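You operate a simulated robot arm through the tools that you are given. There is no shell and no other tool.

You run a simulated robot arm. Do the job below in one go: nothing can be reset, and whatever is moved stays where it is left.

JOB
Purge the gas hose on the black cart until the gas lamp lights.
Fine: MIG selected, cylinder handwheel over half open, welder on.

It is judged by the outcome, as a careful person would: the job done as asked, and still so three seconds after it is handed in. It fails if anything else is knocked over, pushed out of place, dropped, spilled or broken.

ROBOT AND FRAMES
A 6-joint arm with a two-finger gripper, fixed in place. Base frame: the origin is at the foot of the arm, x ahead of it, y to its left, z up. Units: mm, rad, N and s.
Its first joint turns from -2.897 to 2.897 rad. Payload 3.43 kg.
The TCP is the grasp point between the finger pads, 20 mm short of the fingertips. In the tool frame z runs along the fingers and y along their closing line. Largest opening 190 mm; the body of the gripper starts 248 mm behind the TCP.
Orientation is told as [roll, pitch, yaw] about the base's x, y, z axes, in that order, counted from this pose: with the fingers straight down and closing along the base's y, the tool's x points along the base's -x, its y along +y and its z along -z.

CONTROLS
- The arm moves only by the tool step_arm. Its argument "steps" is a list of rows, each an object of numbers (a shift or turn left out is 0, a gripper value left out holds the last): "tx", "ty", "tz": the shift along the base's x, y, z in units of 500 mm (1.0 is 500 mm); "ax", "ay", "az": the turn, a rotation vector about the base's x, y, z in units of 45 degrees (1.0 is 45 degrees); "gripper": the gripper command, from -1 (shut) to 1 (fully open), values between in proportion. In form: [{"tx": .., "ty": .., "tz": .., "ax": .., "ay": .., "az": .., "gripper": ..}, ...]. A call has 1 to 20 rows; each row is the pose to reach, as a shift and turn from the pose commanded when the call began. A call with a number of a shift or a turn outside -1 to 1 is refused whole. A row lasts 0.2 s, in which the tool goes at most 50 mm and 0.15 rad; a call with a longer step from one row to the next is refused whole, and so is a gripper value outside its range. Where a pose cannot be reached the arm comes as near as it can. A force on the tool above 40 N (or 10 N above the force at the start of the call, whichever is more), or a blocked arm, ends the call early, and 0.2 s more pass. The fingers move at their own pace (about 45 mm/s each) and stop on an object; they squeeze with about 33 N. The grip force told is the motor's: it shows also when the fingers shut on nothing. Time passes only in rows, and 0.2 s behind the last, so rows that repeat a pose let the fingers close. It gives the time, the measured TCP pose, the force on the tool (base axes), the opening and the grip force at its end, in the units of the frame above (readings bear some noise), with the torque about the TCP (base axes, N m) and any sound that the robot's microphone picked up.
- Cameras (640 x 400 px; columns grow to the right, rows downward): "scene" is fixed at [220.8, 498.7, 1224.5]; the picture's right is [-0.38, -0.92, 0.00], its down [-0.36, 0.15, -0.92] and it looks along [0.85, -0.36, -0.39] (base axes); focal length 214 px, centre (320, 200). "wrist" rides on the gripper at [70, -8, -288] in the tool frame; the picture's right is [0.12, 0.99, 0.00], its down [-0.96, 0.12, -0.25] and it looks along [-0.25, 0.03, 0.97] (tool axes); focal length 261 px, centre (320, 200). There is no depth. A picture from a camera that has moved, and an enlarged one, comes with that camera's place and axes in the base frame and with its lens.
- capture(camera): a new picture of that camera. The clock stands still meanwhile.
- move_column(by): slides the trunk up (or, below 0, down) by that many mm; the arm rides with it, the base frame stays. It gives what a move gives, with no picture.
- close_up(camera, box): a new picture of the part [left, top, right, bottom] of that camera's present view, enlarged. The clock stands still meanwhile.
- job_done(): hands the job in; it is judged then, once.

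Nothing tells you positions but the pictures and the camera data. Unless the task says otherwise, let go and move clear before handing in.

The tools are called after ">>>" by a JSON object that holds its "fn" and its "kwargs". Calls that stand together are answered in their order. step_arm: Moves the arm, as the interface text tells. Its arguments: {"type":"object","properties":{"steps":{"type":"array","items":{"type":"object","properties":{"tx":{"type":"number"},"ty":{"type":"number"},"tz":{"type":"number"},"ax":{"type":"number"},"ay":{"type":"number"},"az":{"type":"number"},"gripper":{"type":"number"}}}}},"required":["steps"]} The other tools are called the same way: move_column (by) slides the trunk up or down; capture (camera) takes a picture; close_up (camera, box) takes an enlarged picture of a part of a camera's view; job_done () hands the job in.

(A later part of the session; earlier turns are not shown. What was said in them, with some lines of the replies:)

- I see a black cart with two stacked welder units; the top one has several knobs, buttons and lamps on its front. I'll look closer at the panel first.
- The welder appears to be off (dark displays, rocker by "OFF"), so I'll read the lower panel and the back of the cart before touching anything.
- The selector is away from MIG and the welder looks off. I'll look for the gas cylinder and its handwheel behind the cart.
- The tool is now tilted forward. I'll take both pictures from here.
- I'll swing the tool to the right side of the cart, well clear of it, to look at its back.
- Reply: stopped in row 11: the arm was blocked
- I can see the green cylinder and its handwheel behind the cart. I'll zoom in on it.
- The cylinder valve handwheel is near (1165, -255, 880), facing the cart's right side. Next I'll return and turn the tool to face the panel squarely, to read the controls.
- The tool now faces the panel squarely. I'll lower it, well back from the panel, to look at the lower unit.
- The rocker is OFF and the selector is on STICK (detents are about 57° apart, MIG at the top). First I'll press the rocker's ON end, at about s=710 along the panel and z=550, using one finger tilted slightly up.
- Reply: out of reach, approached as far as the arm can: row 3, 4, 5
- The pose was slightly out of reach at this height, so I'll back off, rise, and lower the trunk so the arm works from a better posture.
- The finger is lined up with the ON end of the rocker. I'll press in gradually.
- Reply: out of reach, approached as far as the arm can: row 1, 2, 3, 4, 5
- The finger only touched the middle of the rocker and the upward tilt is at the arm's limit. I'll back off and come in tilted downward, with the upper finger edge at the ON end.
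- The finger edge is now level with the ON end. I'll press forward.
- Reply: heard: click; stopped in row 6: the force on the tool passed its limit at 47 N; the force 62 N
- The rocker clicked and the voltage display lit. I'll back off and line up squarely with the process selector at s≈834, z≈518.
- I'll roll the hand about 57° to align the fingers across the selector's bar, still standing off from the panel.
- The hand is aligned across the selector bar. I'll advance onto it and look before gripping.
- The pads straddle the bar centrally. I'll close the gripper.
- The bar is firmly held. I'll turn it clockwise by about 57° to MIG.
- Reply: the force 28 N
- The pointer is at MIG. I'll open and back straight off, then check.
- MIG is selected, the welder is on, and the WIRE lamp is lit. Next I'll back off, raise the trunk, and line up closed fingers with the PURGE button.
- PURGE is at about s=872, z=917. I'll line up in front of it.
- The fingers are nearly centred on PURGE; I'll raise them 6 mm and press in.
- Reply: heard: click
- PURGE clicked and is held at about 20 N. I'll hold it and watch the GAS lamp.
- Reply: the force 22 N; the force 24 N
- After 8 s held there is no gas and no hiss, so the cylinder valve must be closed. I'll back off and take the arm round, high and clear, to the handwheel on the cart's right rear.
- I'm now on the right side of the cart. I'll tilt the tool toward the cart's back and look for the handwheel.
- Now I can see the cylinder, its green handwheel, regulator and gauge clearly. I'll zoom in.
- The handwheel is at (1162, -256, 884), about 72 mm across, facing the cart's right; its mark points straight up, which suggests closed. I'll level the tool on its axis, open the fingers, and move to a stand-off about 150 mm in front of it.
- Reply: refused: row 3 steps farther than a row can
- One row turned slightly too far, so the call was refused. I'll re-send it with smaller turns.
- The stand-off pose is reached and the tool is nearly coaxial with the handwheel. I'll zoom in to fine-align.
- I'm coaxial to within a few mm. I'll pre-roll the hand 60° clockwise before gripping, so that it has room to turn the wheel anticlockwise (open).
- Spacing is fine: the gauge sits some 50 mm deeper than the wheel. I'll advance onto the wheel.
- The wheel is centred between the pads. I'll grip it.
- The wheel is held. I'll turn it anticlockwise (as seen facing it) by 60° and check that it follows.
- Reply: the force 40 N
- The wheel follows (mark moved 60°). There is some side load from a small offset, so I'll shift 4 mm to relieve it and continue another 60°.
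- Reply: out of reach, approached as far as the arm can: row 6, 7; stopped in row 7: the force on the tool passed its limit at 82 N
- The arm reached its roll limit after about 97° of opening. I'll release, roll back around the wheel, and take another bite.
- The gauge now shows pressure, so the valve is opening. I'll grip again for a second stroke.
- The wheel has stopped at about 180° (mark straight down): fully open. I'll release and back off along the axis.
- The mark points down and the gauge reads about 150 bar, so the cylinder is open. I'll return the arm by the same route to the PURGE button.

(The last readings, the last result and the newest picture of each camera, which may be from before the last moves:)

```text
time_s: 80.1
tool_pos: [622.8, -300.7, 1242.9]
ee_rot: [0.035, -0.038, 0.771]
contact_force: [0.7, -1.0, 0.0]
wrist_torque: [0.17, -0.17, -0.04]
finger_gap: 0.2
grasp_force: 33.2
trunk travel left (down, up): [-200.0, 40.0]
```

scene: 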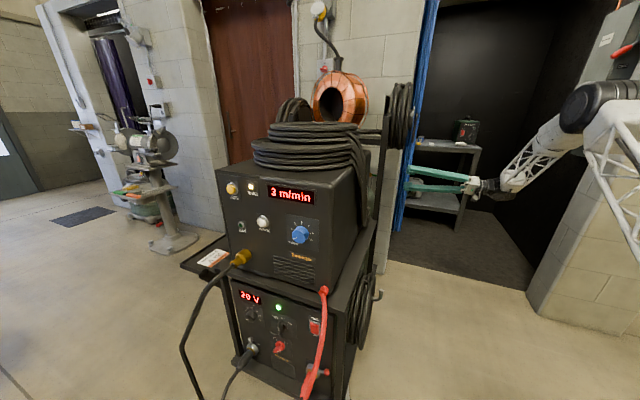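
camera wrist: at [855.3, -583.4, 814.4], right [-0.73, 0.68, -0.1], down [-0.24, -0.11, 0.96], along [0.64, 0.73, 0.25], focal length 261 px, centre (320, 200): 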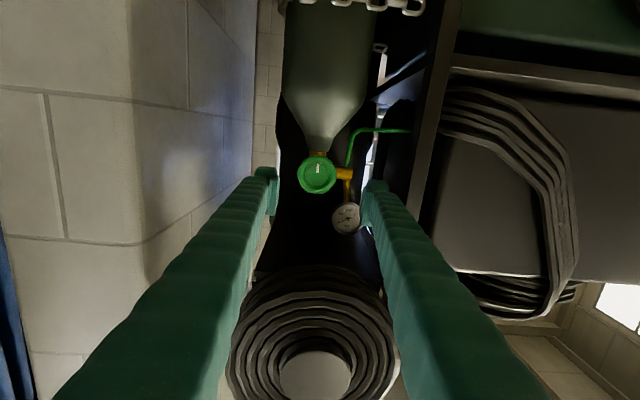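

Now I'll swing back over to the front, reversing the earlier path.

>>> {"fn": "step_arm", "kwargs": {"steps": [{"tx": 0.0, "ty": 0.09, "az": -0.1}, {"tx": 0.02, "ty": 0.18, "az": -0.2}, {"tx": 0.04, "ty": 0.27, "az": -0.3}, {"tx": 0.055, "ty": 0.36, "az": -0.4}, {"tx": 0.055, "ty": 0.45, "az": -0.5}, {"tx": 0.052, "ty": 0.54, "az": -0.6}, {"tx": 0.048, "ty": 0.63, "az": -0.7}, {"tx": 0.044, "ty": 0.72, "az": -0.8}, {"tx": 0.04, "ty": 0.806, "az": -0.9}, {"tx": 0.04, "ty": 0.806, "az": -0.97}]}}

>>> {"fn": "step_arm", "kwargs": {"steps": [{"tx": -0.025, "ty": 0.092, "az": -0.1}, {"tx": -0.05, "ty": 0.184, "az": -0.2}, {"tx": -0.075, "ty": 0.276, "az": -0.3}, {"tx": -0.1, "ty": 0.368, "az": -0.4}, {"tx": -0.126, "ty": 0.46, "az": -0.5}, {"tx": -0.132, "ty": 0.55, "az": -0.6}, {"tx": -0.138, "ty": 0.64, "az": -0.7}, {"tx": -0.144, "ty": 0.73, "az": -0.8}, {"tx": -0.15, "ty": 0.82, "az": -0.9}, {"tx": -0.155, "ty": 0.91, "az": -1.0}]}}

```text
time_s: 82.3
tool_pos: [642.3, 103.2, 1243.8]
ee_rot: [0.036, -0.038, 0.009]
contact_force: [-0.8, -0.4, -0.3]
wrist_torque: [0.0, 0.02, 0.03]
finger_gap: 0.2
grasp_force: 32.7
trunk travel left (down, up): [-200.0, 40.0]
```

```text
time_s: 84.5
tool_pos: [565.1, 555.0, 1245.1]
ee_rot: [0.035, -0.039, -0.777]
contact_force: [0.1, -1.2, 0.3]
wrist_torque: [0.21, -0.07, 0.05]
finger_gap: 0.1
grasp_force: 32.9
trunk travel left (down, up): [-200.0, 40.0]
```

>>> {"fn": "step_arm", "kwargs": {"steps": [{"ax": -0.13, "ay": -0.13, "tz": -0.02}, {"ax": -0.26, "ay": -0.26, "tz": -0.05}, {"ax": -0.39, "ay": -0.39, "tz": -0.08}, {"ax": -0.52, "ay": -0.52, "tz": -0.12}, {"ax": -0.65, "ay": -0.65, "tz": -0.16}, {"ax": -0.78, "ay": -0.78, "tz": -0.2}, {"ax": -0.91, "ay": -0.91, "tz": -0.24}, {"ax": -1.0, "ay": -1.0, "tz": -0.28}]}}

>>> {"fn": "step_arm", "kwargs": {"steps": [{"ax": -0.13, "ay": -0.13, "tz": -0.08}, {"ax": -0.26, "ay": -0.26, "tz": -0.16}, {"ax": -0.38, "ay": -0.38, "tz": -0.24}, {"ax": -0.38, "ay": -0.38, "tz": -0.3, "tx": 0.04, "ty": 0.03}, {"ax": -0.38, "ay": -0.38, "tz": -0.36, "tx": 0.08, "ty": 0.03}, {"ax": -0.38, "ay": -0.38, "tz": -0.366, "tx": 0.12, "ty": 0.02}]}}

>>> {"fn": "capture", "kwargs": {"camera": "wrist"}}

```text
time_s: 86.3
tool_pos: [566.2, 558.9, 1104.1]
ee_rot: [0.015, -1.149, -0.762]
contact_force: [-0.1, -0.8, 0.8]
wrist_torque: [0.15, 0.09, 0.11]
finger_gap: 0.0
grasp_force: 33.6
trunk travel left (down, up): [-200.0, 40.0]
```

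```text
time_s: 87.7
tool_pos: [623.2, 569.6, 919.4]
ee_rot: [-1.641, -1.56, 0.89]
contact_force: [0.9, 0.4, -0.6]
wrist_torque: [-0.01, -0.01, 0.07]
finger_gap: 0.0
grasp_force: 32.8
trunk travel left (down, up): [-200.0, 40.0]
```

```text
taken
camera wrist: at [407.4, 759.8, 848.6], right [0.68, 0.73, -0.13], down [-0.1, 0.26, 0.96], along [0.73, -0.64, 0.25], focal length 261 px, centre (320, 200)
```

wrist: 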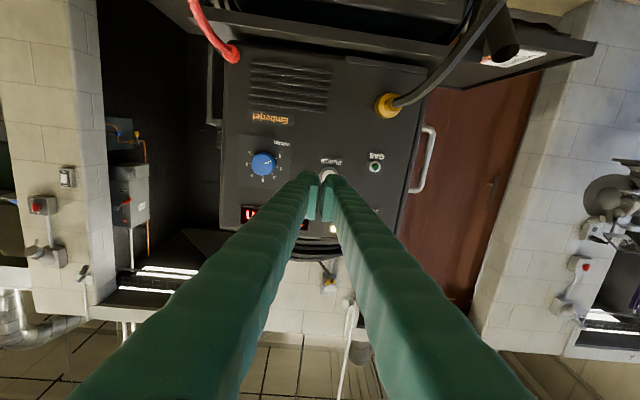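

>>> {"fn": "step_arm", "kwargs": {"steps": [{"tx": 0.075, "ty": -0.049, "az": -0.04}, {"tx": 0.15, "ty": -0.098, "az": -0.04}, {"tx": 0.226, "ty": -0.147, "tz": 0.004, "az": -0.04}, {"tx": 0.226, "ty": -0.147, "tz": 0.004, "az": -0.04}]}}

>>> {"fn": "close_up", "kwargs": {"camera": "wrist", "box": [230, 80, 430, 230]}}

>>> {"fn": "close_up", "kwargs": {"camera": "scene", "box": [200, 160, 340, 280]}}

```text
time_s: 88.7
tool_pos: [739.6, 494.0, 925.5]
ee_rot: [-1.633, -1.561, 0.852]
contact_force: [0.8, -0.7, -0.8]
wrist_torque: [-0.01, -0.01, -0.01]
finger_gap: 0.1
grasp_force: 32.9
trunk travel left (down, up): [-200.0, 40.0]
```

```text
2.67 times, centred on (330, 155) of wrist
camera zoom: at [529.8, 691.8, 853.5], right [0.7, 0.7, -0.13], down [-0.09, 0.26, 0.96], along [0.71, -0.66, 0.25], focal length 695 px, centre (293, 320)
```

zoom: 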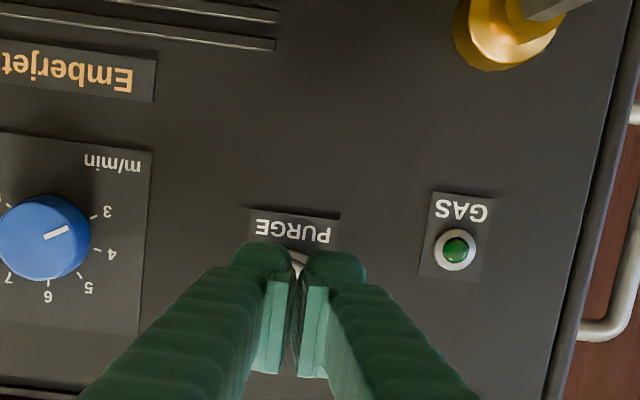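

```text
3.33 times, centred on (270, 220) of scene
camera zoom: at [220.8, 498.7, 1224.5], right [-0.38, -0.92, 0.0], down [-0.36, 0.15, -0.92], along [0.85, -0.36, -0.39], focal length 715 px, centre (487, 133)
```

zoom: 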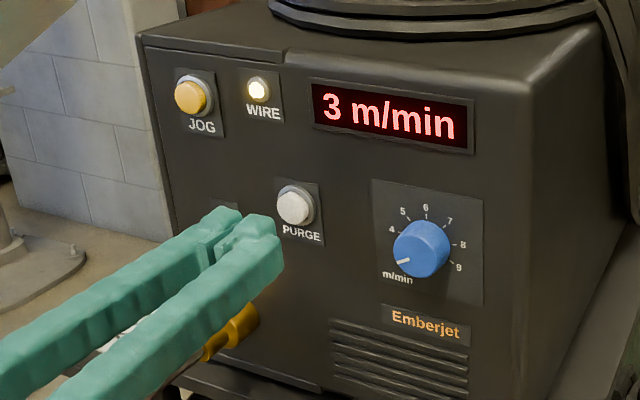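

>>> {"fn": "step_arm", "kwargs": {"steps": [{"tz": -0.006}, {"tx": 0.0495, "ty": -0.0495, "tz": -0.006}, {"tx": 0.0566, "ty": -0.0566, "tz": -0.006}, {"tx": 0.0622, "ty": -0.0622, "tz": -0.006}, {"tx": 0.0665, "ty": -0.0665, "tz": -0.006}, {"tx": 0.0693, "ty": -0.0693, "tz": -0.006}, {"tx": 0.0714, "ty": -0.0714, "tz": -0.006}]}}

>>> {"fn": "close_up", "kwargs": {"camera": "wrist", "box": [230, 80, 430, 230]}}

```text
time_s: 90.3
tool_pos: [773.0, 460.5, 919.7]
ee_rot: [-1.705, -1.563, 0.925]
contact_force: [-8.6, 8.6, 5.8]
wrist_torque: [-0.18, -0.09, -0.04]
finger_gap: 5.8
grasp_force: 34.7
trunk travel left (down, up): [-200.0, 40.0]
heard: click
```

```text
2.67 times, centred on (330, 155) of wrist
camera zoom: at [562.9, 656.5, 849.0], right [0.7, 0.7, -0.13], down [-0.09, 0.26, 0.96], along [0.71, -0.66, 0.25], focal length 695 px, centre (293, 320)
```

zoom: 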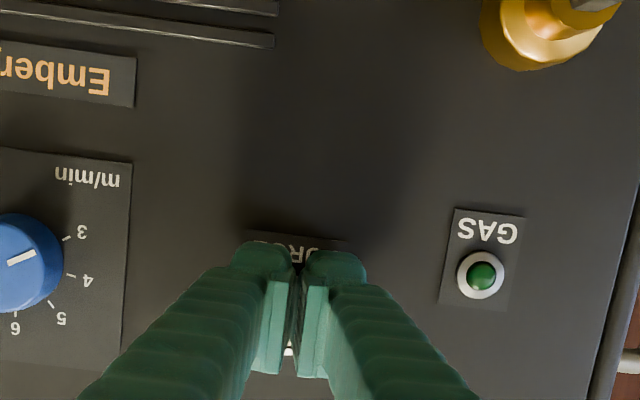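

Clicked again. I'll hold and watch the lamp, in short spells so as to stop soon after it lights.

>>> {"fn": "step_arm", "kwargs": {"steps": [{}, {}, {}, {}, {}]}}

>>> {"fn": "close_up", "kwargs": {"camera": "wrist", "box": [230, 80, 430, 230]}}

```text
time_s: 91.5
tool_pos: [774.0, 459.7, 920.2]
ee_rot: [-1.681, -1.559, 0.901]
contact_force: [-8.9, 13.7, 5.8]
wrist_torque: [-0.17, -0.18, 0.05]
finger_gap: 6.1
grasp_force: 34.6
trunk travel left (down, up): [-200.0, 40.0]
```

```text
2.67 times, centred on (330, 155) of wrist
camera zoom: at [563.3, 656.2, 848.6], right [0.7, 0.7, -0.13], down [-0.09, 0.26, 0.96], along [0.71, -0.66, 0.25], focal length 695 px, centre (293, 320)
```

zoom: 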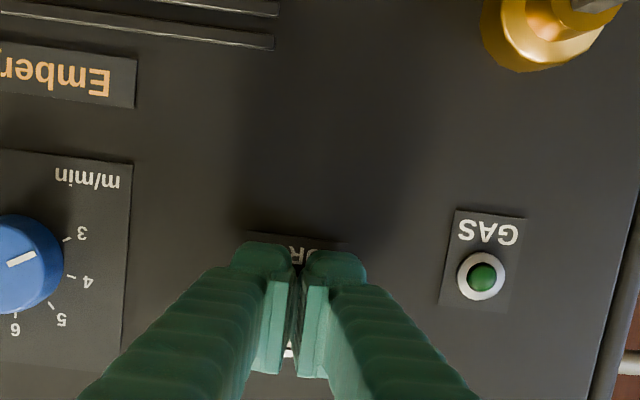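

>>> {"fn": "step_arm", "kwargs": {"steps": [{}, {}, {}, {}, {}, {}, {}, {}, {}, {}]}}

>>> {"fn": "close_up", "kwargs": {"camera": "wrist", "box": [230, 80, 430, 230]}}

```text
time_s: 93.7
tool_pos: [772.6, 459.5, 919.1]
ee_rot: [-1.664, -1.56, 0.884]
contact_force: [-11.3, 10.8, 0.1]
wrist_torque: [-0.07, -0.1, -0.1]
finger_gap: 6.1
grasp_force: 34.1
trunk travel left (down, up): [-200.0, 40.0]
```

```text
2.67 times, centred on (330, 155) of wrist
camera zoom: at [563.2, 656.1, 848.4], right [0.7, 0.7, -0.13], down [-0.09, 0.26, 0.96], along [0.71, -0.66, 0.25], focal length 695 px, centre (293, 320)
```

zoom: 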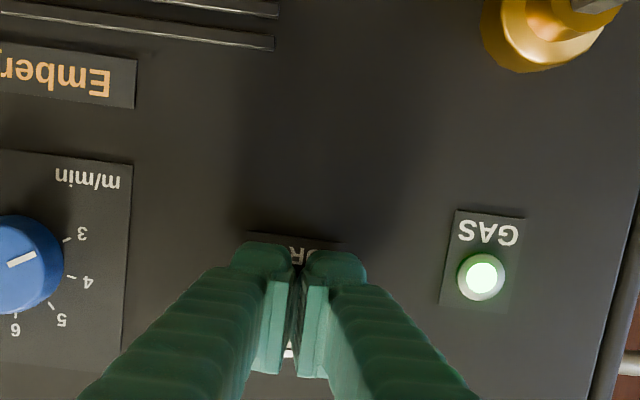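

The GAS lamp is lit. I'll let go of PURGE, back well clear, and confirm the lamp stays on.

>>> {"fn": "step_arm", "kwargs": {"steps": [{"tx": -0.05, "ty": 0.05}, {"tx": -0.11, "ty": 0.11}, {"tx": -0.17, "ty": 0.17}, {"tx": -0.23, "ty": 0.23}, {"tx": -0.28, "ty": 0.28}, {"tx": -0.28, "ty": 0.28}]}}

>>> {"fn": "step_arm", "kwargs": {"steps": [{}, {}, {}, {}, {}, {}, {}, {}, {}, {}, {}, {}, {}, {}, {}]}}

>>> {"fn": "capture", "kwargs": {"camera": "scene"}}

>>> {"fn": "capture", "kwargs": {"camera": "wrist"}}

>>> {"fn": "close_up", "kwargs": {"camera": "scene", "box": [200, 160, 340, 280]}}

```text
time_s: 95.1
tool_pos: [632.6, 598.8, 920.5]
ee_rot: [-1.616, -1.561, 0.833]
contact_force: [-0.1, 0.9, 0.6]
wrist_torque: [0.0, -0.02, 0.02]
finger_gap: 0.0
grasp_force: 34.1
trunk travel left (down, up): [-200.0, 40.0]
```

```text
time_s: 98.3
tool_pos: [633.7, 598.6, 920.0]
ee_rot: [-1.631, -1.56, 0.847]
contact_force: [0.6, 0.9, -0.2]
wrist_torque: [0.01, 0.0, 0.0]
finger_gap: 0.0
grasp_force: 33.9
trunk travel left (down, up): [-200.0, 40.0]
```

```text
taken
```

scene: 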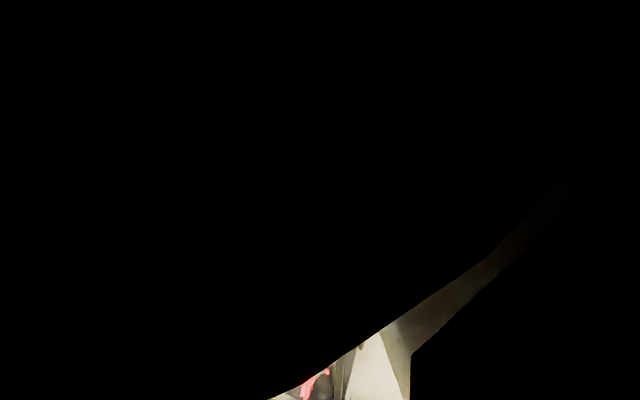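

```text
taken
camera wrist: at [423.4, 795.7, 849.4], right [0.7, 0.7, -0.13], down [-0.09, 0.26, 0.96], along [0.71, -0.66, 0.25], focal length 261 px, centre (320, 200)
```

wrist: 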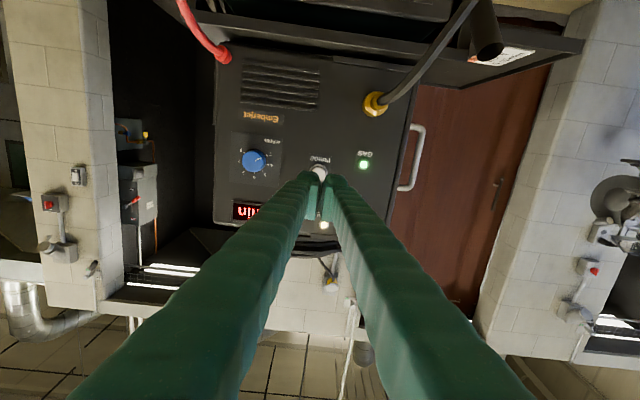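

```text
3.33 times, centred on (270, 220) of scene
camera zoom: at [220.8, 498.7, 1224.5], right [-0.38, -0.92, 0.0], down [-0.36, 0.15, -0.92], along [0.85, -0.36, -0.39], focal length 715 px, centre (487, 133)
```

zoom: 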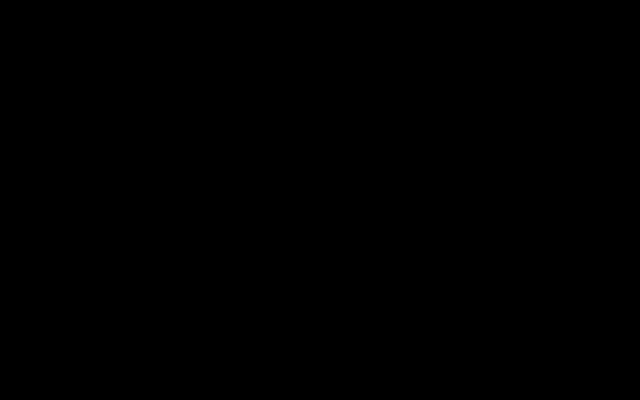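

The GAS lamp is still lit more than 3 s after release, though the arm is covering the scene camera. I'll raise the arm a little for a final overall check.

>>> {"fn": "step_arm", "kwargs": {"steps": [{"tx": -0.04, "tz": 0.08}, {"tx": -0.08, "tz": 0.16}, {"tx": -0.1, "tz": 0.25}, {"tx": -0.1, "tz": 0.34}, {"tx": -0.1, "tz": 0.43}]}}

>>> {"fn": "capture", "kwargs": {"camera": "scene"}}

>>> {"fn": "close_up", "kwargs": {"camera": "scene", "box": [200, 160, 360, 390]}}

```text
time_s: 99.5
tool_pos: [583.1, 599.0, 1132.0]
ee_rot: [-1.509, -1.558, 0.731]
contact_force: [0.2, 1.2, -0.6]
wrist_torque: [-0.13, -0.12, -0.14]
finger_gap: 0.2
grasp_force: 33.8
trunk travel left (down, up): [-200.0, 40.0]
```

```text
taken
```

scene: 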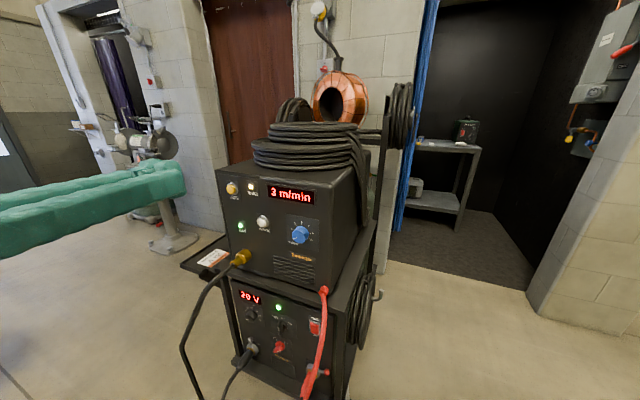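

```text
1.74 times, centred on (280, 275) of scene
camera zoom: at [220.8, 498.7, 1224.5], right [-0.38, -0.92, 0.0], down [-0.36, 0.15, -0.92], along [0.85, -0.36, -0.39], focal length 373 px, centre (390, 70)
```

zoom: 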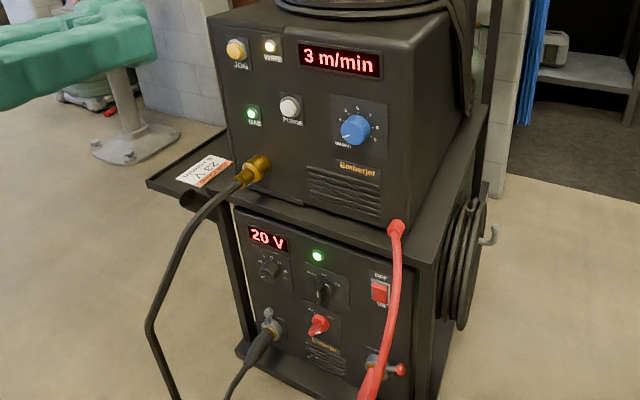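

The GAS lamp is lit, MIG is selected, the welder is on and the cylinder valve is open; the voltage and wire-speed settings are unchanged and nothing has been disturbed. The arm is clear, so I'm handing in.

>>> {"fn": "job_done", "kwargs": {}}

```text
The job is handed in.
```

The gas hose on the black cart is purged: the GAS lamp came on during the hold. It was still lit five seconds after I released PURGE, just before I handed the job in.

- **Welder:** it was off, so I switched it on at the rocker. The displays and the power lamp are lit.
- **Process selector:** it was on STICK, so I turned it to MIG.
- **Cylinder handwheel:** it was closed. The first purge, with PURGE held about 8 seconds, gave no gas. I opened the valve about 180°, where the wheel stopped turning, so I take it to be fully open. The cylinder gauge now reads about 150 bar.
- **Second purge:** the lamp lit after about 3 seconds of holding PURGE.

The 20 V and 3 m/min settings are as I found them. I saw nothing knocked over or moved, and the arm was clear of the cart when I handed in.
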